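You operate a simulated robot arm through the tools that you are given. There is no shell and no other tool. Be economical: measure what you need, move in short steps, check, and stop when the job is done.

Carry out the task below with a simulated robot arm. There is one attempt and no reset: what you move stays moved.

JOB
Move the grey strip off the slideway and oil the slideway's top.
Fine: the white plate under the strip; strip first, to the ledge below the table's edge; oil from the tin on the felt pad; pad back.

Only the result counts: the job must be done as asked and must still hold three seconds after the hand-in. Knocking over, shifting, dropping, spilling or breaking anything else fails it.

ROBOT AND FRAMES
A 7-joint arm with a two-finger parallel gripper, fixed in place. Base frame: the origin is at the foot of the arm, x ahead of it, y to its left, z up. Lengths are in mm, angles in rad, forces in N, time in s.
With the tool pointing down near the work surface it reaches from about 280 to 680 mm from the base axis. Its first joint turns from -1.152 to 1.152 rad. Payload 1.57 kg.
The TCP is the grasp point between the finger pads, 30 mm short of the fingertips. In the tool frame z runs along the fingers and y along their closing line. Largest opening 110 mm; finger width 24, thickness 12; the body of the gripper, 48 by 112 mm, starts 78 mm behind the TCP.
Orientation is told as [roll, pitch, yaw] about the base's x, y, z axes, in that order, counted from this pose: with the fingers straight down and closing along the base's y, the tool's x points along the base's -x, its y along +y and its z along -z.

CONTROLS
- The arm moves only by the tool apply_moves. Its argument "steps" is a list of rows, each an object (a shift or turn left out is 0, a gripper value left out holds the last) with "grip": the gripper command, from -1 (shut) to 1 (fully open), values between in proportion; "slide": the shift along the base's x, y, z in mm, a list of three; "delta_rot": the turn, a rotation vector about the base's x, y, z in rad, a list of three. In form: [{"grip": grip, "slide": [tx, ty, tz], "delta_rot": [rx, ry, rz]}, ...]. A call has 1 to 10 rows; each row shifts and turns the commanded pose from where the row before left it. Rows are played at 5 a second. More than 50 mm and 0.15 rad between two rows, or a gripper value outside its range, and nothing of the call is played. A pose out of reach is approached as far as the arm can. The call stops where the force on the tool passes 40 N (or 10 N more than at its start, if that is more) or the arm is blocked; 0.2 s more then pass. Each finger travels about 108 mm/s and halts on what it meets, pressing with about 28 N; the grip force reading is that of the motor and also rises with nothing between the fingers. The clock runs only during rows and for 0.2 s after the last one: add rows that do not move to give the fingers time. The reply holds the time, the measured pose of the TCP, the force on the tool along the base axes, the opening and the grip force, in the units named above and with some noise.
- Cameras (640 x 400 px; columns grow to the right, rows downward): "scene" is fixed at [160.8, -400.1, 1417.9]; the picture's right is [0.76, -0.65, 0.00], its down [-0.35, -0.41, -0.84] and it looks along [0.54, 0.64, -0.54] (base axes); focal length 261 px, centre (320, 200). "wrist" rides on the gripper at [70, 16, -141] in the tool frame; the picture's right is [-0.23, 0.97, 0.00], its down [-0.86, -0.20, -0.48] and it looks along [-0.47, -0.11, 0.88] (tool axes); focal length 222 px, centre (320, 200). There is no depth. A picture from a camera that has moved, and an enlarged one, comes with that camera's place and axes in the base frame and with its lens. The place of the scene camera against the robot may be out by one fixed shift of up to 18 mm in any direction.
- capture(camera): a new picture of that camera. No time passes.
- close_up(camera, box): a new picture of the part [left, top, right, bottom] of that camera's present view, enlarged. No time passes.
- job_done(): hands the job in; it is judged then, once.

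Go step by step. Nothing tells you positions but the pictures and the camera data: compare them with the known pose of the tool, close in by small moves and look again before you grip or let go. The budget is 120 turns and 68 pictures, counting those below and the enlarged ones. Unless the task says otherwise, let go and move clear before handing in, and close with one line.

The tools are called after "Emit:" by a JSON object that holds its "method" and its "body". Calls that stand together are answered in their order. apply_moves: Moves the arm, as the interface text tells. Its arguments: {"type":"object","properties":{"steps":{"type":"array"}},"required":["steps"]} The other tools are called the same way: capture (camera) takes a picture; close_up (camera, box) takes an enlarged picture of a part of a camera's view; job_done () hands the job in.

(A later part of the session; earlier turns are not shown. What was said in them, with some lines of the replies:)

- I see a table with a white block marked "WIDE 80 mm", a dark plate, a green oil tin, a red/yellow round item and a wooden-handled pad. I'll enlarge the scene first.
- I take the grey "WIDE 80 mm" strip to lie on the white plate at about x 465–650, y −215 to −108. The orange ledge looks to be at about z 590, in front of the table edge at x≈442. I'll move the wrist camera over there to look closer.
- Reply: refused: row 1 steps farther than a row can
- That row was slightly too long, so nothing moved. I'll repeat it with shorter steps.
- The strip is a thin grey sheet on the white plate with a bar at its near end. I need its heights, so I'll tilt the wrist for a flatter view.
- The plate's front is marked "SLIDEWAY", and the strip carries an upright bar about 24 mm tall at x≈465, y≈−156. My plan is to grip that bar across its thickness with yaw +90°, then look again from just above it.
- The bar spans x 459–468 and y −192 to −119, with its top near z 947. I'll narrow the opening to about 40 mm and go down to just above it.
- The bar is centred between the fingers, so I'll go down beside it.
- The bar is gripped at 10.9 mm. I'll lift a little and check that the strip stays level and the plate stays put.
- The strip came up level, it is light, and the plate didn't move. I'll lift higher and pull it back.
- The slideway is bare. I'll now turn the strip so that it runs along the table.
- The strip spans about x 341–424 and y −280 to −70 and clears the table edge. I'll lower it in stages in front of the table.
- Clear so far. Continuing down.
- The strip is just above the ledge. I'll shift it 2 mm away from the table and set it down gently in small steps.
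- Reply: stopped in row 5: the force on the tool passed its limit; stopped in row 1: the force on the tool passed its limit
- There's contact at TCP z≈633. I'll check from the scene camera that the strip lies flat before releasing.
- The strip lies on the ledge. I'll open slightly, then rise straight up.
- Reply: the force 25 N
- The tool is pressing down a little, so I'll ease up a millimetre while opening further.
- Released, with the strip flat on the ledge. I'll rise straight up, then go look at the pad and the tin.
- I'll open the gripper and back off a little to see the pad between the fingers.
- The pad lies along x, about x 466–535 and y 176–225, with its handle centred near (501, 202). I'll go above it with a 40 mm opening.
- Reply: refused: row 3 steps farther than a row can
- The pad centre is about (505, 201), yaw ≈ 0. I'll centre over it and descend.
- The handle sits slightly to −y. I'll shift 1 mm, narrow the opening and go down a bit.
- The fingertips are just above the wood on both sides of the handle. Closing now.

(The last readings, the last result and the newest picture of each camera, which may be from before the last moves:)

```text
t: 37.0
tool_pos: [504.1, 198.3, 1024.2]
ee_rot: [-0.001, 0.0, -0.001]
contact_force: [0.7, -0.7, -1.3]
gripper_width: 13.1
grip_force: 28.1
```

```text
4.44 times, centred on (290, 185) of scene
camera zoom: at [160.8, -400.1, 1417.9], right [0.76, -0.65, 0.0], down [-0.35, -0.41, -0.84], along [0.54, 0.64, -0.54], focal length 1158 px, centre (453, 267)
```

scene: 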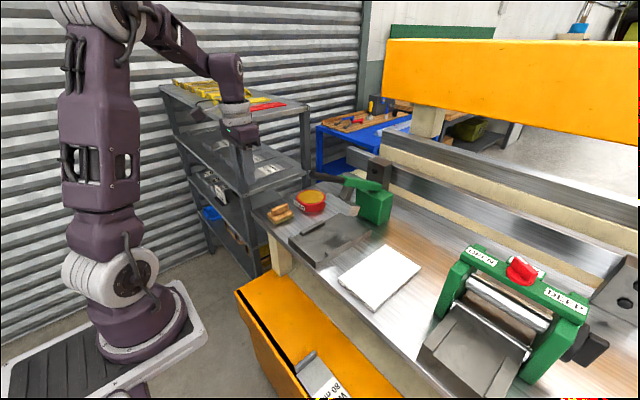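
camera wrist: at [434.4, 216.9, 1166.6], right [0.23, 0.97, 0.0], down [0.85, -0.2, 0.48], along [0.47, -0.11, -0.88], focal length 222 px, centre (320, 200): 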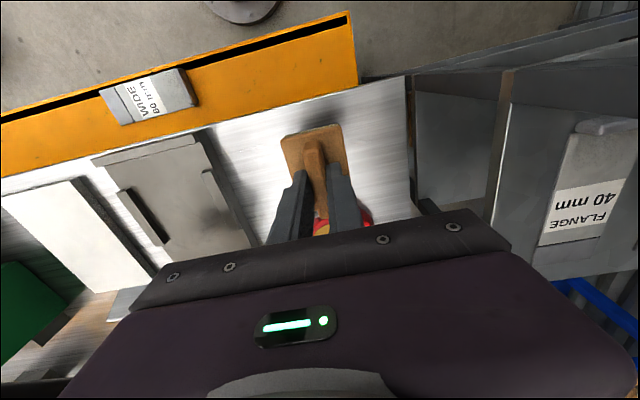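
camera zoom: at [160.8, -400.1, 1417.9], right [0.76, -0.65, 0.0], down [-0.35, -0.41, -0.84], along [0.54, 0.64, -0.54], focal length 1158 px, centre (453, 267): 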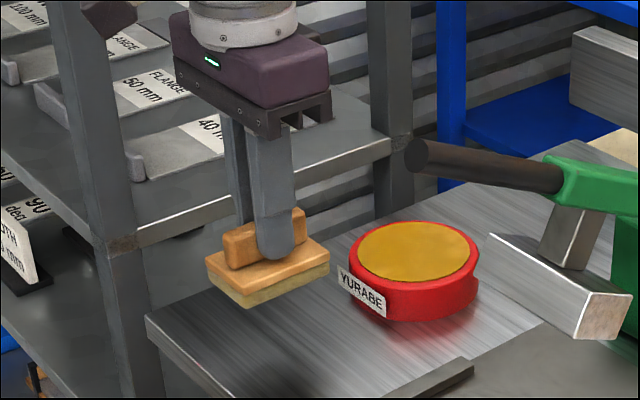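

The pad is held level, about 54.8 mm below the TCP. The tin centre comes out near (632, 201), so I'll move above it and check.

Emit:
{"method": "apply_moves", "body": {"steps": [{"slide": [30, 1, 10]}, {"slide": [40, 0, 5]}, {"slide": [40, 0, 0]}, {"slide": [16.5, 0, -10]}, {}, {}]}}

Emit:
{"method": "close_up", "body": {"camera": "scene", "box": [270, 140, 370, 230]}}

Emit:
{"method": "close_up", "body": {"camera": "wrist", "box": [240, 80, 420, 230]}}

```text
t: 38.5
tool_pos: [629.8, 202.7, 1030.1]
ee_rot: [-0.002, 0.001, 0.0]
contact_force: [0.6, 0.0, -0.7]
gripper_width: 13.1
grip_force: 27.7
```

```text
4.44 times, centred on (320, 185) of scene
camera zoom: at [160.8, -400.1, 1417.9], right [0.76, -0.65, 0.0], down [-0.35, -0.41, -0.84], along [0.54, 0.64, -0.54], focal length 1158 px, centre (320, 267)
```

zoom: 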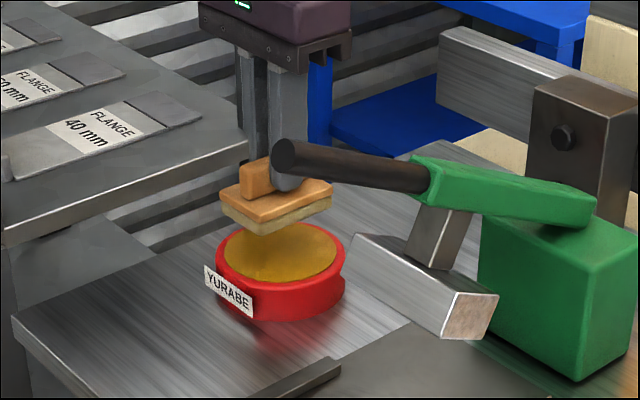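

```text
2.67 times, centred on (330, 155) of wrist
camera zoom: at [559.6, 218.9, 1172.6], right [0.23, 0.97, 0.0], down [0.85, -0.2, 0.48], along [0.47, -0.11, -0.88], focal length 592 px, centre (293, 320)
```

zoom: 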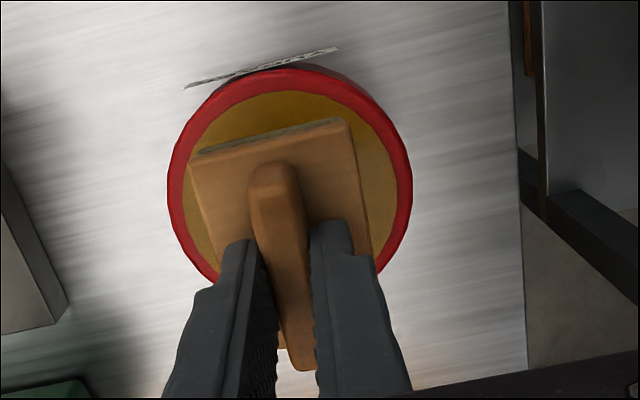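

The tin centre fits to (632, 201) with an oil radius of about 43 mm. I'll centre on it and lower gently until the pad touches.

Emit:
{"method": "apply_moves", "body": {"steps": [{"slide": [2, -1.2, -10]}, {"slide": [0, 0, -10]}, {"slide": [0, 0, -5]}, {"slide": [0, 0, -3]}, {"slide": [0, 0, -2]}, {"slide": [0, 0, -2]}, {}]}}

Emit:
{"method": "close_up", "body": {"camera": "scene", "box": [280, 160, 350, 220]}}

```text
t: 40.0
tool_pos: [634.0, 200.4, 999.2]
ee_rot: [-0.002, 0.001, -0.001]
contact_force: [0.5, -0.6, 0.5]
gripper_width: 13.0
grip_force: 28.4
```

```text
6.67 times, centred on (315, 190) of scene
camera zoom: at [160.8, -400.1, 1417.9], right [0.76, -0.65, 0.0], down [-0.35, -0.41, -0.84], along [0.54, 0.64, -0.54], focal length 1738 px, centre (353, 267)
```

zoom: 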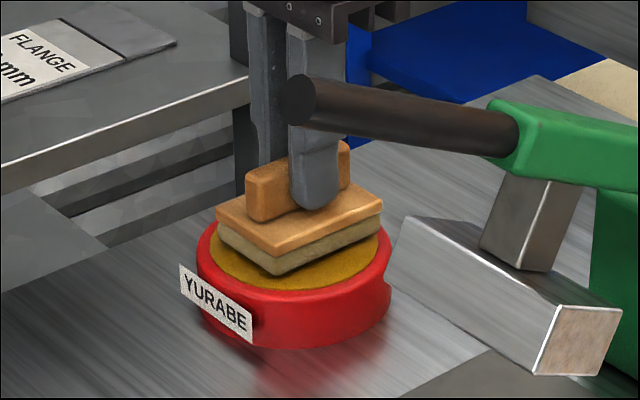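

Emit:
{"method": "apply_moves", "body": {"steps": [{"slide": [-1, 0.5, -2]}, {"slide": [0, 0, -2]}, {"slide": [0, 0, -1.5]}, {"slide": [0, 0, -1.5]}, {}]}}

```text
t: 41.2
tool_pos: [632.9, 201.2, 992.2]
ee_rot: [0.001, -0.007, -0.001]
contact_force: [-3.0, 2.3, 27.8]
gripper_width: 13.1
grip_force: 27.2
```

Emit:
{"method": "apply_moves", "body": {"steps": [{}, {}, {}]}}

Emit:
{"method": "close_up", "body": {"camera": "scene", "box": [290, 170, 350, 215]}}

```text
t: 42.0
tool_pos: [633.3, 200.4, 991.7]
ee_rot: [0.001, -0.004, 0.0]
contact_force: [4.4, 4.5, 26.3]
gripper_width: 13.1
grip_force: 27.8
```

```text
8.89 times, centred on (320, 192) of scene
camera zoom: at [160.4, -400.2, 1417.9], right [0.76, -0.65, 0.0], down [-0.35, -0.41, -0.84], along [0.54, 0.64, -0.54], focal length 2317 px, centre (320, 267)
```

zoom: 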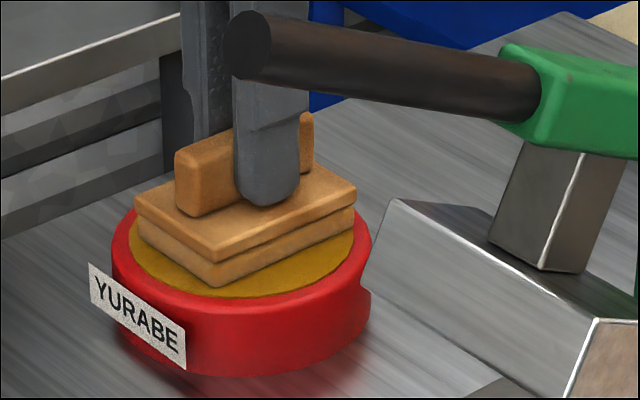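

The felt has taken up the oil and changed colour. I'll lift straight up and carry the pad back clear of the shear's lever, then across to the slideway.

Emit:
{"method": "apply_moves", "body": {"steps": [{"slide": [0, 0, 3]}, {"slide": [0, 0, 10]}, {"slide": [0, 0, 25]}, {"slide": [-10, 0, 35]}, {"slide": [-45, 0, 15]}, {"slide": [-48, 0, 0]}, {"slide": [-48, 0, 0]}, {"slide": [-48, 0, 0]}, {"slide": [-40, -10, 0]}, {}]}}

Emit:
{"method": "apply_moves", "body": {"steps": [{"slide": [-10, -45, 0]}, {"slide": [0, -48, 0]}, {"slide": [0, -48, 0]}, {"slide": [0, -48, 0]}, {"slide": [0, -48, 0]}, {"slide": [0, -48, 0]}, {"slide": [20, -35, 0]}, {}]}}

Emit:
{"method": "capture", "body": {"camera": "wrist"}}

```text
t: 44.2
tool_pos: [395.6, 193.4, 1080.4]
ee_rot: [-0.001, -0.002, 0.001]
contact_force: [-0.5, -1.2, -1.0]
gripper_width: 12.9
grip_force: 28.0
```

```text
t: 46.0
tool_pos: [406.3, -132.8, 1078.2]
ee_rot: [-0.001, 0.0, -0.001]
contact_force: [-0.4, -0.4, -0.4]
gripper_width: 13.0
grip_force: 28.1
```

```text
17 pictures are left
camera wrist: at [337.5, -115.1, 1220.7], right [0.23, 0.97, 0.0], down [0.85, -0.2, 0.48], along [0.47, -0.11, -0.88], focal length 222 px, centre (320, 200)
```

wrist: 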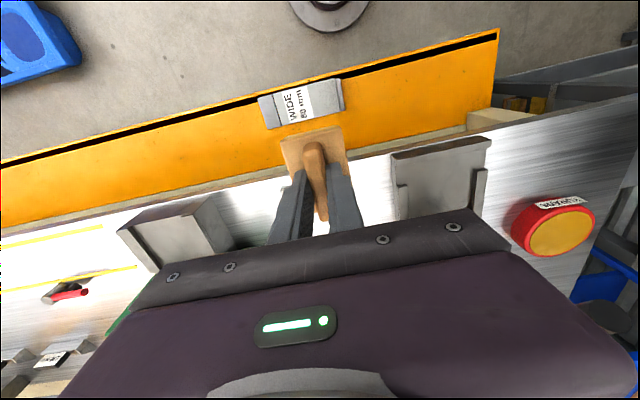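

The slideway top spans about x 470–650 and y −208 to −108, centre (560, −158). I'll start at the near-left corner and feel for contact gently.

Emit:
{"method": "apply_moves", "body": {"steps": [{"slide": [35, 1, -20]}, {"slide": [35, 0, -25]}, {"slide": [29, 0, -25]}, {"slide": [0, 0, -15]}, {"slide": [0, 0, -8]}, {"slide": [0, 0, -4]}, {}]}}

Emit:
{"method": "close_up", "body": {"camera": "scene", "box": [325, 220, 445, 320]}}

Emit:
{"method": "close_up", "body": {"camera": "wrist", "box": [220, 80, 420, 230]}}

```text
t: 47.6
tool_pos: [503.3, -131.1, 981.3]
ee_rot: [-0.004, 0.001, 0.001]
contact_force: [-0.3, 0.2, -0.1]
gripper_width: 13.1
grip_force: 27.7
```

```text
4.00 times, centred on (385, 270) of scene
camera zoom: at [160.8, -400.1, 1417.9], right [0.76, -0.65, 0.0], down [-0.35, -0.41, -0.84], along [0.54, 0.64, -0.54], focal length 1043 px, centre (60, -80)
```

zoom: 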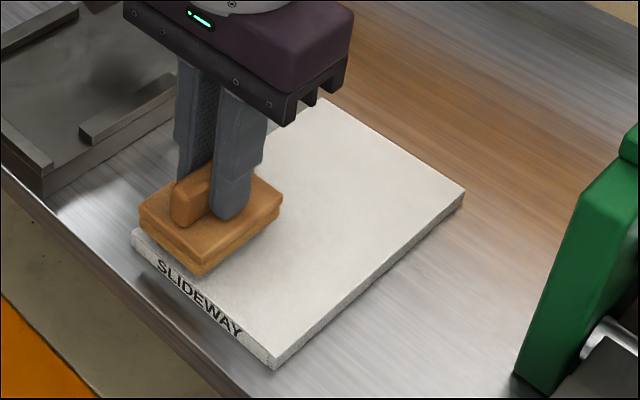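

```text
2.67 times, centred on (320, 155) of wrist
camera zoom: at [434.0, -113.0, 1124.4], right [0.23, 0.97, 0.0], down [0.85, -0.2, 0.48], along [0.47, -0.11, -0.88], focal length 592 px, centre (320, 320)
```

zoom: 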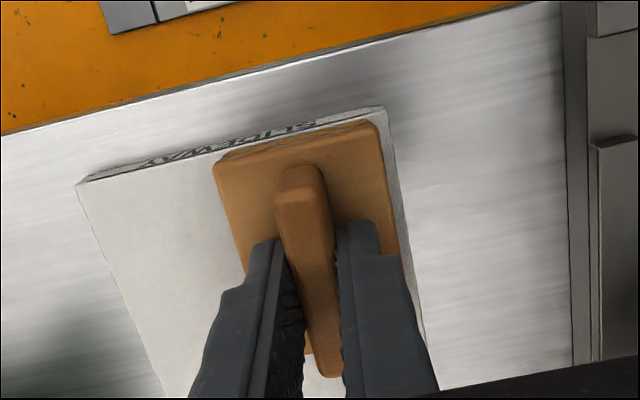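

The plate's +y edge is nearer −101, so the first pass goes at y≈−123. I'll lower to light contact.

Emit:
{"method": "apply_moves", "body": {"steps": [{"slide": [0.5, 8, -2]}, {"slide": [0, 0, -1.5]}, {"slide": [0, 0, -1]}, {}]}}

Emit:
{"method": "apply_moves", "body": {"steps": [{"slide": [0, 0, -1]}, {"slide": [0, 0, -0.7]}, {}]}}

```text
t: 48.6
tool_pos: [503.0, -120.3, 978.3]
ee_rot: [-0.001, 0.0, 0.0]
contact_force: [-0.1, 0.4, -0.8]
gripper_width: 13.0
grip_force: 28.0
```

```text
t: 49.5
tool_pos: [503.7, -121.0, 975.7]
ee_rot: [-0.001, 0.0, 0.0]
contact_force: [0.1, -0.5, -0.6]
gripper_width: 12.9
grip_force: 28.1
```

Emit:
{"method": "apply_moves", "body": {"steps": [{"slide": [0, -1.5, -0.7]}, {"slide": [0, 0, -0.7]}, {}]}}

Emit:
{"method": "apply_moves", "body": {"steps": [{"slide": [0, 0, -0.6]}, {}]}}

```text
t: 50.2
tool_pos: [504.7, -122.8, 974.7]
ee_rot: [-0.001, -0.001, -0.001]
contact_force: [0.0, -0.3, -0.8]
gripper_width: 13.0
grip_force: 28.2
```

```text
t: 50.9
tool_pos: [503.7, -123.0, 975.0]
ee_rot: [-0.001, 0.001, -0.001]
contact_force: [-0.6, -0.7, -0.9]
gripper_width: 13.3
grip_force: 27.2
```

Emit:
{"method": "apply_moves", "body": {"steps": [{"slide": [0, 0, -0.8]}, {}]}}

Emit:
{"method": "apply_moves", "body": {"steps": [{"slide": [0, 0, -0.8]}, {}]}}

Emit:
{"method": "apply_moves", "body": {"steps": [{"slide": [0, 0, -0.6]}, {}]}}

```text
t: 51.5
tool_pos: [503.4, -122.2, 974.0]
ee_rot: [-0.002, -0.002, 0.0]
contact_force: [-0.6, -0.4, -0.6]
gripper_width: 13.1
grip_force: 28.0
```

```text
t: 52.0
tool_pos: [502.1, -121.3, 973.0]
ee_rot: [-0.003, -0.001, -0.001]
contact_force: [0.3, 1.2, 2.6]
gripper_width: 13.2
grip_force: 27.9
```

```text
t: 52.6
tool_pos: [502.9, -122.0, 971.3]
ee_rot: [-0.001, -0.001, -0.002]
contact_force: [-7.2, 1.6, 26.0]
gripper_width: 13.1
grip_force: 28.4
```

There's contact at about z 972.5 and the press is a bit firm. I'll ease it by 0.4 mm and begin the first stroke, checking the force.

Emit:
{"method": "apply_moves", "body": {"steps": [{"slide": [0, 0, 0.4]}, {}, {"slide": [12, 0, 0]}, {"slide": [12, 0, 0]}, {}]}}

Emit:
{"method": "close_up", "body": {"camera": "scene", "box": [325, 220, 445, 320]}}

```text
t: 53.9
tool_pos: [525.1, -121.5, 971.4]
ee_rot: [-0.002, 0.001, 0.001]
contact_force: [-9.0, -1.2, 22.9]
gripper_width: 12.9
grip_force: 27.9
```

```text
4.00 times, centred on (385, 270) of scene
camera zoom: at [160.2, -400.1, 1418.0], right [0.76, -0.65, 0.0], down [-0.35, -0.41, -0.84], along [0.54, 0.64, -0.54], focal length 1043 px, centre (60, -80)
```

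zoom: 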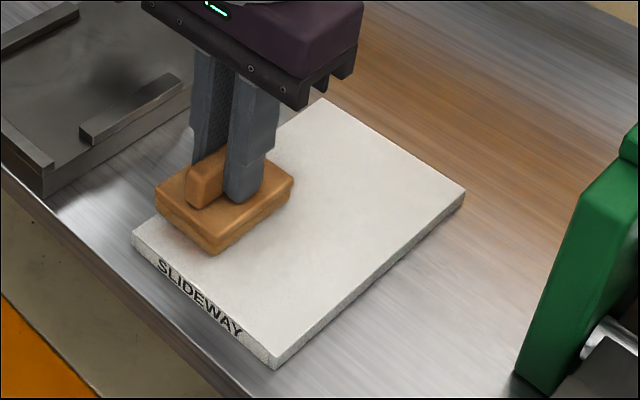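

The friction is modest and the plate doesn't move. I'll finish this stroke to the far end.

Emit:
{"method": "apply_moves", "body": {"steps": [{"slide": [12, -0.5, 0.2]}, {"slide": [13, 0, 0]}, {"slide": [13, 0, 0]}, {"slide": [13, 0, 0]}, {"slide": [13, 0, 0]}, {"slide": [13, 0, 0]}, {"slide": [13, 0, 0]}, {}, {}]}}

Emit:
{"method": "close_up", "body": {"camera": "scene", "box": [325, 220, 445, 320]}}

```text
t: 55.9
tool_pos: [619.0, -124.0, 973.7]
ee_rot: [0.0, 0.001, 0.0]
contact_force: [-0.7, -0.7, -0.5]
gripper_width: 13.1
grip_force: 28.1
```

```text
4.00 times, centred on (385, 270) of scene
camera zoom: at [160.8, -400.1, 1417.9], right [0.76, -0.65, 0.0], down [-0.35, -0.41, -0.84], along [0.54, 0.64, -0.54], focal length 1043 px, centre (60, -80)
```

zoom: 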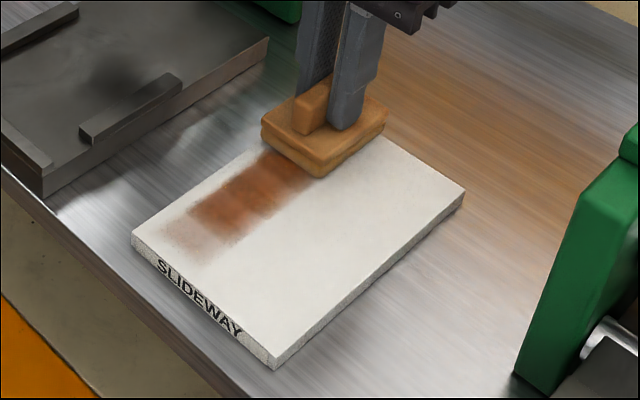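

Oil shows up brown, but the mark stays a few mm inside the pad's outline, so I'll overhang the edges slightly. I'll regain contact at the far end with y≈−116 and stroke back.

Emit:
{"method": "apply_moves", "body": {"steps": [{"slide": [5, 8, 0]}, {"slide": [0, 0, -0.8]}, {}]}}

Emit:
{"method": "apply_moves", "body": {"steps": [{"slide": [0, 0, -0.6]}, {}]}}

```text
t: 56.6
tool_pos: [622.8, -114.9, 971.9]
ee_rot: [-0.002, 0.001, -0.001]
contact_force: [-0.2, -0.3, 2.0]
gripper_width: 13.0
grip_force: 27.9
```

```text
t: 57.2
tool_pos: [623.0, -113.3, 971.8]
ee_rot: [-0.001, -0.001, 0.0]
contact_force: [-3.3, -2.5, 12.2]
gripper_width: 13.0
grip_force: 27.6
```

Emit:
{"method": "apply_moves", "body": {"steps": [{"slide": [-10, -1, -0.3]}, {"slide": [-13, 0, 0]}, {"slide": [-13, 0, 0]}, {"slide": [-13, 0, 0]}, {"slide": [-13, 0, 0]}, {"slide": [-13, 0, 0]}, {"slide": [-13, 0, 0]}, {"slide": [-13, 0, 0]}, {"slide": [-13, 0, 0]}, {"slide": [-12, 0, 0]}]}}

```text
t: 59.5
tool_pos: [497.9, -114.4, 972.5]
ee_rot: [-0.002, -0.007, 0.002]
contact_force: [12.0, 1.1, 29.9]
gripper_width: 13.1
grip_force: 27.7
```

Good contact throughout. Next stroke at y≈−136, going forward.

Emit:
{"method": "apply_moves", "body": {"steps": [{"slide": [0, -11, 0.3]}, {"slide": [0, -11, 0]}, {"slide": [14, 0, 0]}, {"slide": [16, 0, -0.1]}, {"slide": [16, 0, -0.1]}, {"slide": [16, 0, -0.1]}, {"slide": [16, 0, -0.1]}, {"slide": [16, 0, -0.1]}, {"slide": [16, 0, -0.1]}, {"slide": [15, 0, 0]}]}}

Emit:
{"method": "close_up", "body": {"camera": "scene", "box": [325, 220, 445, 320]}}

```text
t: 61.7
tool_pos: [621.7, -136.6, 971.7]
ee_rot: [-0.003, -0.003, 0.001]
contact_force: [-1.4, 0.6, 8.5]
gripper_width: 13.2
grip_force: 28.2
stopped in row 10: the force on the tool passed its limit (the readings are from after the stop); the commanded pose is now the measured one
```

```text
4.00 times, centred on (385, 270) of scene
camera zoom: at [160.7, -400.1, 1417.9], right [0.76, -0.65, 0.0], down [-0.35, -0.41, -0.84], along [0.54, 0.64, -0.54], focal length 1043 px, centre (60, -80)
```

zoom: 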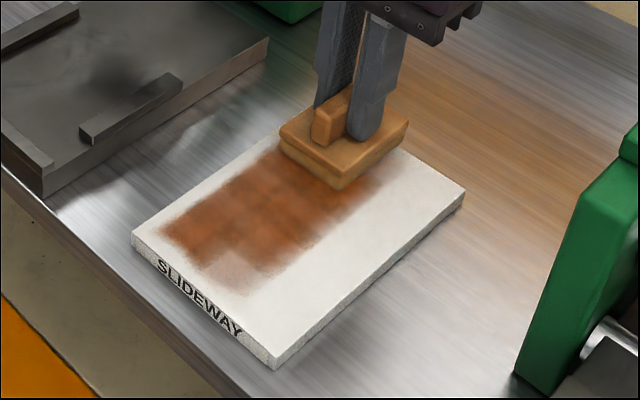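

The coverage is growing, and the pale rim seems to be a margin that isn't marked even with overhang. Next stroke back at y≈−157.

Emit:
{"method": "apply_moves", "body": {"steps": [{"slide": [2, -10, 0]}, {"slide": [0, -10, -0.3]}, {"slide": [-14, 0, 0]}, {"slide": [-16, 0, 0]}, {"slide": [-16, 0, 0]}, {"slide": [-16, 0, 0]}, {"slide": [-16, 0, 0]}, {"slide": [-16, 0, 0]}, {"slide": [-16, 0, 0]}, {"slide": [-16, 0, 0]}]}}

Emit:
{"method": "apply_moves", "body": {"steps": [{"slide": [0, -10, 0.2]}, {"slide": [0, -10, 0]}, {}]}}

```text
t: 63.5
tool_pos: [538.2, -158.7, 972.4]
ee_rot: [-0.007, -0.009, 0.001]
contact_force: [-2.5, 1.4, 6.8]
gripper_width: 12.9
grip_force: 27.7
stopped in row 8: the force on the tool passed its limit (the readings are from after the stop); the commanded pose is now the measured one
```

```text
t: 64.3
tool_pos: [537.5, -177.5, 973.7]
ee_rot: [-0.004, -0.011, 0.003]
contact_force: [-0.2, -0.4, -0.2]
gripper_width: 13.1
grip_force: 27.8
```

That stroke stopped early on the force limit. I'll square up the tool, go back to finish it, and use lighter pressure.

Emit:
{"method": "apply_moves", "body": {"steps": [{"slide": [8, 10, 0.5], "delta_rot": [0.004, 0.011, -0.003]}, {"slide": [0, 10.5, 0]}, {"slide": [0, 0, -0.8]}, {"slide": [0, 0, -0.6]}, {}]}}

Emit:
{"method": "apply_moves", "body": {"steps": [{"slide": [0, 0, -0.5]}, {}]}}

```text
t: 65.5
tool_pos: [545.5, -155.4, 972.8]
ee_rot: [-0.001, 0.001, -0.001]
contact_force: [-1.9, 3.3, 10.6]
gripper_width: 12.9
grip_force: 28.2
```

```text
t: 66.1
tool_pos: [545.9, -156.5, 972.4]
ee_rot: [-0.003, -0.005, -0.001]
contact_force: [0.3, 2.3, 24.8]
gripper_width: 13.1
grip_force: 28.2
```

Emit:
{"method": "apply_moves", "body": {"steps": [{"slide": [-4, 0, 0.5]}, {"slide": [-12, 0, 0]}, {"slide": [-12, 0, 0]}, {"slide": [-12, 0, 0]}, {"slide": [-10, 0, 0]}, {}]}}

```text
t: 67.5
tool_pos: [496.1, -157.4, 971.4]
ee_rot: [-0.002, 0.0, -0.002]
contact_force: [8.8, -0.8, 20.4]
gripper_width: 12.9
grip_force: 28.2
```

Now the next stroke at y≈−177, going forward.

Emit:
{"method": "apply_moves", "body": {"steps": [{"slide": [0, -10, 0.2]}, {"slide": [0, -10, 0]}, {"slide": [14, 0, 0]}, {"slide": [16, 0, 0]}, {"slide": [16, 0, 0]}, {"slide": [16, 0, 0]}, {"slide": [16, 0, 0]}, {"slide": [16, 0, 0]}, {"slide": [16, 0, 0]}, {"slide": [16, 0, 0]}]}}

```text
t: 68.4
tool_pos: [519.4, -178.3, 971.4]
ee_rot: [-0.005, 0.002, -0.004]
contact_force: [0.7, 0.5, 6.0]
gripper_width: 13.1
grip_force: 28.0
stopped in row 4: the force on the tool passed its limit (the readings are from after the stop); the commanded pose is now the measured one
```

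Emit:
{"method": "apply_moves", "body": {"steps": [{"slide": [4, 0, 0], "delta_rot": [0.005, -0.002, 0.004]}, {"slide": [10, 0, -0.2]}, {"slide": [13, 0, 0]}, {"slide": [13, 0, 0]}, {"slide": [13, 0, 0]}, {"slide": [13, 0, 0]}, {"slide": [13, 0, 0]}, {"slide": [13, 0, 0]}, {"slide": [10, 0, 0]}, {}]}}

Emit:
{"method": "close_up", "body": {"camera": "scene", "box": [325, 220, 445, 320]}}

```text
t: 70.6
tool_pos: [619.9, -178.5, 971.7]
ee_rot: [0.002, 0.005, -0.001]
contact_force: [-2.1, -1.0, 6.0]
gripper_width: 13.1
grip_force: 27.7
```

```text
4.00 times, centred on (385, 270) of scene
camera zoom: at [160.6, -400.1, 1417.9], right [0.76, -0.65, 0.0], down [-0.35, -0.41, -0.84], along [0.54, 0.64, -0.54], focal length 1043 px, centre (60, -80)
```

zoom: 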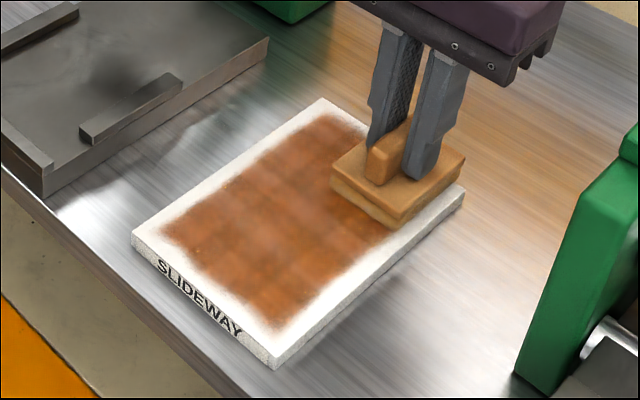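

Coverage is nearly complete, with an even pale margin all round. One more stroke back along the −y edge at y≈−191.

Emit:
{"method": "apply_moves", "body": {"steps": [{"slide": [3, -12, 0]}, {"slide": [-6, 0, -0.3]}, {"slide": [-13, 0, 0]}, {"slide": [-13, 0, 0]}, {"slide": [-13, 0, 0]}, {"slide": [-13, 0, 0]}, {"slide": [-13, 0, 0]}, {"slide": [-13, 0, 0]}, {"slide": [-13, 0, 0]}, {"slide": [-13, 0, 0]}]}}

```text
t: 72.6
tool_pos: [534.7, -194.1, 972.5]
ee_rot: [0.0, -0.003, 0.0]
contact_force: [-1.9, 1.7, 8.2]
gripper_width: 13.0
grip_force: 27.5
stopped in row 9: the force on the tool passed its limit (the readings are from after the stop); the commanded pose is now the measured one
```

Emit:
{"method": "apply_moves", "body": {"steps": [{"slide": [-4, 2, 0]}, {"slide": [-10, 0, -0.1]}, {"slide": [-12, 0, 0]}, {"slide": [-12, 0, 0]}, {}]}}

Emit:
{"method": "apply_moves", "body": {"steps": [{"slide": [0, 12, 0.2]}, {"slide": [0, 12, 0]}, {"slide": [0, 12, 0]}, {"slide": [13, 0, 0]}, {"slide": [13, 0, 0]}, {"slide": [13, 0, 0]}, {"slide": [13, 0, 0]}, {"slide": [13, 0, 0]}, {"slide": [13, 0, 0]}, {}]}}

```text
t: 73.8
tool_pos: [501.0, -190.1, 971.3]
ee_rot: [-0.002, -0.012, 0.002]
contact_force: [14.1, 0.1, 35.0]
gripper_width: 13.1
grip_force: 28.2
```

```text
t: 76.0
tool_pos: [576.3, -153.5, 971.5]
ee_rot: [-0.002, -0.005, 0.002]
contact_force: [-13.2, 2.0, 34.5]
gripper_width: 12.8
grip_force: 27.8
```

Covered. I'll lift off and look at the result.

Emit:
{"method": "apply_moves", "body": {"steps": [{"slide": [0, 0, 2], "delta_rot": [0.002, 0.003, -0.002]}, {"slide": [0, 0, 10]}, {"slide": [0, 0, 30]}, {"slide": [-30, 0, 35]}, {"slide": [-45, 5, 15]}, {"slide": [-45, 5, 10]}, {"slide": [-40, 5, 0]}, {"slide": [-20, 10, 0]}, {}]}}

Emit:
{"method": "close_up", "body": {"camera": "scene", "box": [325, 220, 445, 320]}}

```text
t: 78.0
tool_pos: [395.6, -130.5, 1074.3]
ee_rot: [0.002, -0.002, -0.002]
contact_force: [-0.1, -0.3, -1.0]
gripper_width: 13.3
grip_force: 28.3
```

```text
4.00 times, centred on (385, 270) of scene
camera zoom: at [160.8, -400.1, 1417.9], right [0.76, -0.65, 0.0], down [-0.35, -0.41, -0.84], along [0.54, 0.64, -0.54], focal length 1043 px, centre (60, -80)
```

zoom: 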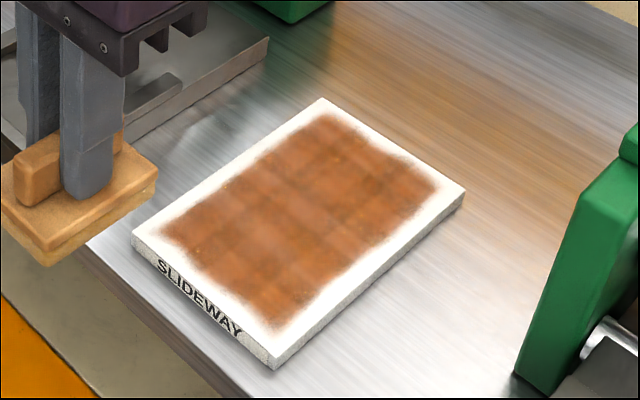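

Emit:
{"method": "close_up", "body": {"camera": "scene", "box": [355, 242, 445, 312]}}

```text
5.71 times, centred on (400, 277) of scene
camera zoom: at [160.8, -400.1, 1417.9], right [0.76, -0.65, 0.0], down [-0.35, -0.41, -0.84], along [0.54, 0.64, -0.54], focal length 1490 px, centre (-137, -240)
```

zoom: 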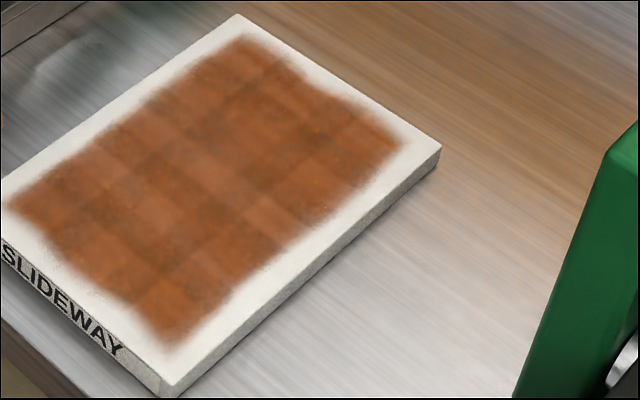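

The oil covers the whole top with a uniform thin margin of about 8 mm. Now I'll take the pad back to its place at (505.5, 201).

Emit:
{"method": "apply_moves", "body": {"steps": [{"slide": [0, 48, 5]}, {"slide": [0, 48, 0]}, {"slide": [0, 48, 0]}, {"slide": [0, 48, 0]}, {"slide": [0, 48, 0]}, {"slide": [0, 48, 0]}, {"slide": [10, 44, 0]}, {"slide": [40, 0, 0]}, {"slide": [40, 0, -15]}, {"slide": [20, 0, -30]}]}}

Emit:
{"method": "apply_moves", "body": {"steps": [{"slide": [0, 0, -25]}, {"slide": [0, 0, -15]}, {}, {}]}}

Emit:
{"method": "capture", "body": {"camera": "wrist"}}

Emit:
{"method": "close_up", "body": {"camera": "scene", "box": [240, 160, 340, 230]}}

```text
t: 80.2
tool_pos: [505.0, 200.2, 1029.3]
ee_rot: [-0.001, 0.0, -0.002]
contact_force: [0.3, 0.3, -0.5]
gripper_width: 13.0
grip_force: 27.6
```

```text
t: 81.2
tool_pos: [504.5, 200.3, 992.3]
ee_rot: [0.003, -0.003, 0.0]
contact_force: [-0.7, -0.4, -2.2]
gripper_width: 12.9
grip_force: 27.8
```

```text
8 pictures are left
camera wrist: at [434.9, 217.3, 1134.2], right [0.23, 0.97, 0.0], down [0.85, -0.2, 0.48], along [0.47, -0.11, -0.88], focal length 222 px, centre (320, 200)
```

wrist: 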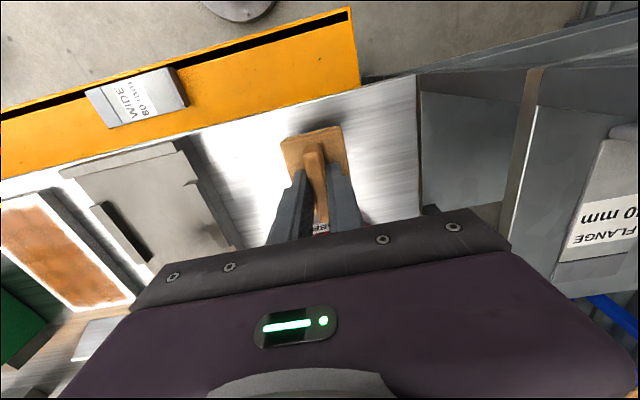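

```text
5.71 times, centred on (290, 195) of scene
camera zoom: at [160.8, -400.1, 1417.9], right [0.76, -0.65, 0.0], down [-0.35, -0.41, -0.84], along [0.54, 0.64, -0.54], focal length 1490 px, centre (491, 229)
```

zoom: 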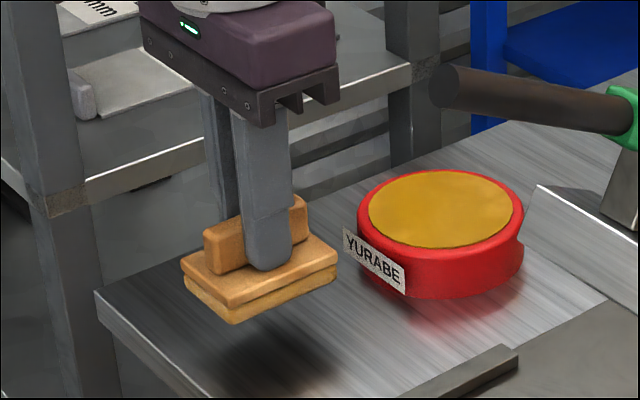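

Positioned over the original spot. Lowering gently to the table.

Emit:
{"method": "apply_moves", "body": {"steps": [{"slide": [0.8, 0.5, -10]}, {"slide": [0, 0, -8]}, {"slide": [0, 0, -4]}, {"slide": [0, 0, -1.5]}, {}]}}

Emit:
{"method": "apply_moves", "body": {"steps": [{"slide": [0, 0, -1]}, {"slide": [0, 0, -0.8]}, {}]}}

```text
t: 82.4
tool_pos: [507.5, 202.5, 969.7]
ee_rot: [0.001, -0.002, -0.002]
contact_force: [-0.1, 0.5, -0.5]
gripper_width: 13.2
grip_force: 28.1
```

```text
t: 83.2
tool_pos: [505.0, 202.2, 967.0]
ee_rot: [0.001, -0.002, -0.003]
contact_force: [0.2, 0.1, -0.3]
gripper_width: 13.0
grip_force: 27.6
```

Emit:
{"method": "apply_moves", "body": {"steps": [{"slide": [0, -0.5, -0.8]}, {"slide": [0, 0, -0.7]}, {}]}}

Emit:
{"method": "apply_moves", "body": {"steps": [{"slide": [0, 0, -0.8]}, {}]}}

Emit:
{"method": "apply_moves", "body": {"steps": [{"slide": [0, 0, -0.6]}, {}]}}

```text
t: 84.0
tool_pos: [506.5, 201.5, 965.4]
ee_rot: [-0.001, -0.001, -0.001]
contact_force: [0.9, -1.0, -1.4]
gripper_width: 13.1
grip_force: 28.1
```

```text
t: 84.6
tool_pos: [505.3, 202.4, 965.1]
ee_rot: [-0.001, -0.002, -0.003]
contact_force: [-0.2, 0.4, -1.0]
gripper_width: 13.2
grip_force: 28.2
```

```text
t: 85.2
tool_pos: [506.1, 202.3, 963.7]
ee_rot: [0.002, -0.002, -0.001]
contact_force: [-0.6, -0.7, 0.0]
gripper_width: 13.0
grip_force: 28.1
```

Emit:
{"method": "apply_moves", "body": {"steps": [{"slide": [0, 0, -0.6]}, {}]}}

Emit:
{"method": "apply_moves", "body": {"steps": [{"slide": [0, 0, -0.6]}, {}]}}

```text
t: 85.8
tool_pos: [505.6, 201.4, 963.4]
ee_rot: [0.003, -0.001, -0.001]
contact_force: [-0.3, -0.3, 0.1]
gripper_width: 13.0
grip_force: 27.7
```

```text
t: 86.4
tool_pos: [506.2, 202.4, 963.3]
ee_rot: [0.0, -0.002, -0.002]
contact_force: [-0.7, -0.7, -0.5]
gripper_width: 13.0
grip_force: 27.8
```

Emit:
{"method": "apply_moves", "body": {"steps": [{"slide": [0, 0, -0.7]}, {}]}}

Emit:
{"method": "apply_moves", "body": {"steps": [{"slide": [0, 0, -0.6]}, {}]}}

Emit:
{"method": "close_up", "body": {"camera": "scene", "box": [255, 180, 315, 225]}}

```text
t: 87.0
tool_pos: [506.3, 202.1, 963.2]
ee_rot: [0.002, -0.002, -0.002]
contact_force: [-0.4, -0.6, -0.9]
gripper_width: 13.1
grip_force: 27.8
```

```text
t: 87.6
tool_pos: [506.7, 201.9, 963.1]
ee_rot: [0.002, -0.003, -0.002]
contact_force: [-0.3, 0.2, -0.2]
gripper_width: 13.1
grip_force: 28.1
```

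```text
8.89 times, centred on (285, 202) of scene
camera zoom: at [160.8, -400.1, 1417.9], right [0.76, -0.65, 0.0], down [-0.35, -0.41, -0.84], along [0.54, 0.64, -0.54], focal length 2317 px, centre (631, 178)
```

zoom: 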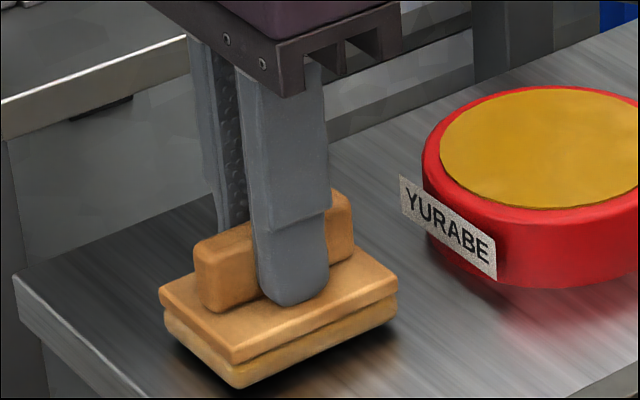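

The pad still hovers about 3–4 mm up, having slid up slightly in the grip during wiping. I'll continue down.

Emit:
{"method": "apply_moves", "body": {"steps": [{"slide": [0, 0, -0.8]}, {"slide": [0, 0, -0.7]}, {}]}}

Emit:
{"method": "apply_moves", "body": {"steps": [{"slide": [0, 0, -0.7]}, {}]}}

Emit:
{"method": "apply_moves", "body": {"steps": [{"slide": [0, 0, -0.7]}, {}]}}

```text
t: 88.4
tool_pos: [505.9, 201.4, 961.6]
ee_rot: [0.001, -0.002, -0.002]
contact_force: [0.3, -0.5, -0.6]
gripper_width: 13.0
grip_force: 27.8
```

```text
t: 89.0
tool_pos: [505.3, 202.1, 959.6]
ee_rot: [0.003, -0.002, -0.003]
contact_force: [-0.4, -0.1, -0.7]
gripper_width: 13.0
grip_force: 28.5
```

```text
t: 89.6
tool_pos: [505.5, 202.0, 959.9]
ee_rot: [0.001, -0.002, -0.003]
contact_force: [0.0, 0.2, 0.5]
gripper_width: 13.2
grip_force: 28.6
```

Emit:
{"method": "apply_moves", "body": {"steps": [{"slide": [0, -0.5, -0.6]}, {}]}}

Emit:
{"method": "apply_moves", "body": {"steps": [{"slide": [0, 0, -0.6]}, {}]}}

```text
t: 90.2
tool_pos: [504.7, 200.9, 960.5]
ee_rot: [0.003, -0.005, 0.0]
contact_force: [-1.6, 5.3, 22.5]
gripper_width: 13.1
grip_force: 28.8
```

```text
t: 90.9
tool_pos: [506.5, 202.4, 960.8]
ee_rot: [0.004, -0.004, -0.002]
contact_force: [-2.1, -0.6, 7.0]
gripper_width: 13.0
grip_force: 28.3
stopped in row 2: the force on the tool passed its limit (the readings are from after the stop); the commanded pose is now the measured one
```

The pad is on the table. Releasing it.

Emit:
{"method": "apply_moves", "body": {"steps": [{"grip": -0.7}, {"grip": -0.6}, {"grip": -0.5}, {}]}}

Emit:
{"method": "apply_moves", "body": {"steps": [{"slide": [0, 0, 5]}, {"slide": [0, 0, 20]}, {"slide": [0, 0, 40]}, {"slide": [0, 0, 45]}, {"slide": [-30, 0, 30]}, {"slide": [-40, 0, 0]}, {"slide": [-30, 0, 0]}, {}, {}]}}

Emit:
{"method": "capture", "body": {"camera": "scene"}}

Emit:
{"method": "close_up", "body": {"camera": "scene", "box": [255, 180, 315, 225]}}

Emit:
{"method": "capture", "body": {"camera": "wrist"}}

```text
t: 91.9
tool_pos: [507.0, 201.9, 960.9]
ee_rot: [0.005, -0.005, 0.001]
contact_force: [1.6, 4.7, 13.5]
gripper_width: 22.7
grip_force: 0.0
```

```text
t: 93.9
tool_pos: [408.2, 203.4, 1100.3]
ee_rot: [0.004, -0.004, -0.001]
contact_force: [0.7, 0.2, -0.2]
gripper_width: 27.5
grip_force: 0.0
```

```text
5 pictures are left
```

scene: 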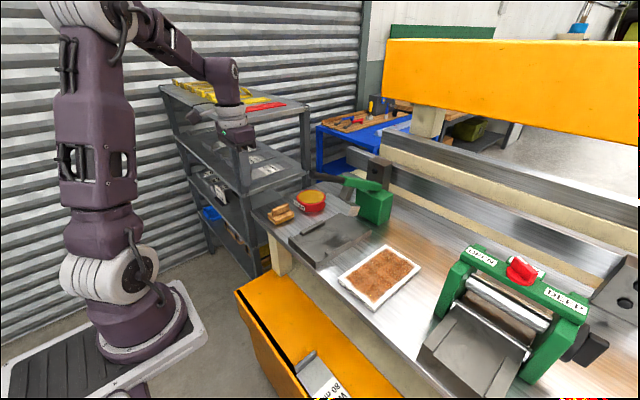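

```text
8.89 times, centred on (285, 202) of scene
camera zoom: at [160.8, -400.1, 1417.9], right [0.76, -0.65, 0.0], down [-0.35, -0.41, -0.84], along [0.54, 0.64, -0.54], focal length 2317 px, centre (631, 178)
```

zoom: 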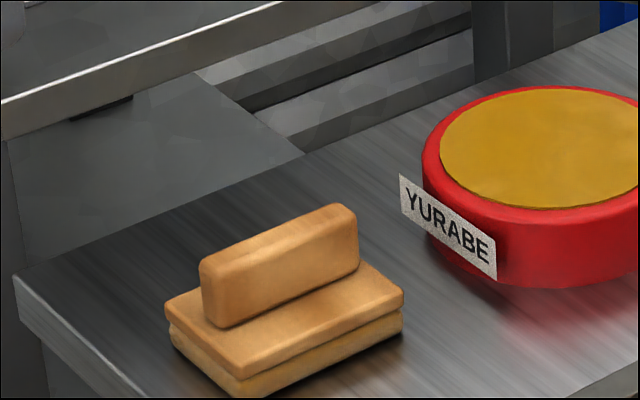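

```text
3 pictures are left
camera wrist: at [336.9, 219.7, 1244.3], right [0.23, 0.97, 0.0], down [0.85, -0.2, 0.48], along [0.47, -0.11, -0.88], focal length 222 px, centre (320, 200)
```

wrist: 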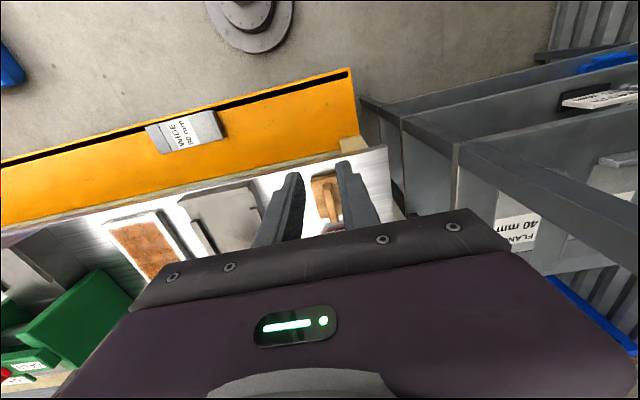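

The strip lies on the ledge, the slideway top is oiled and the pad is back within a few mm of its spot. Nothing else has moved and the arm is clear, so I'm handing in.

Emit:
{"method": "job_done", "body": {}}

```text
The job is handed in.
```

The grey strip is on the ledge, the slideway's top is oiled apart from a thin pale rim of about 8 mm at the edges, and the felt pad is back in its place.
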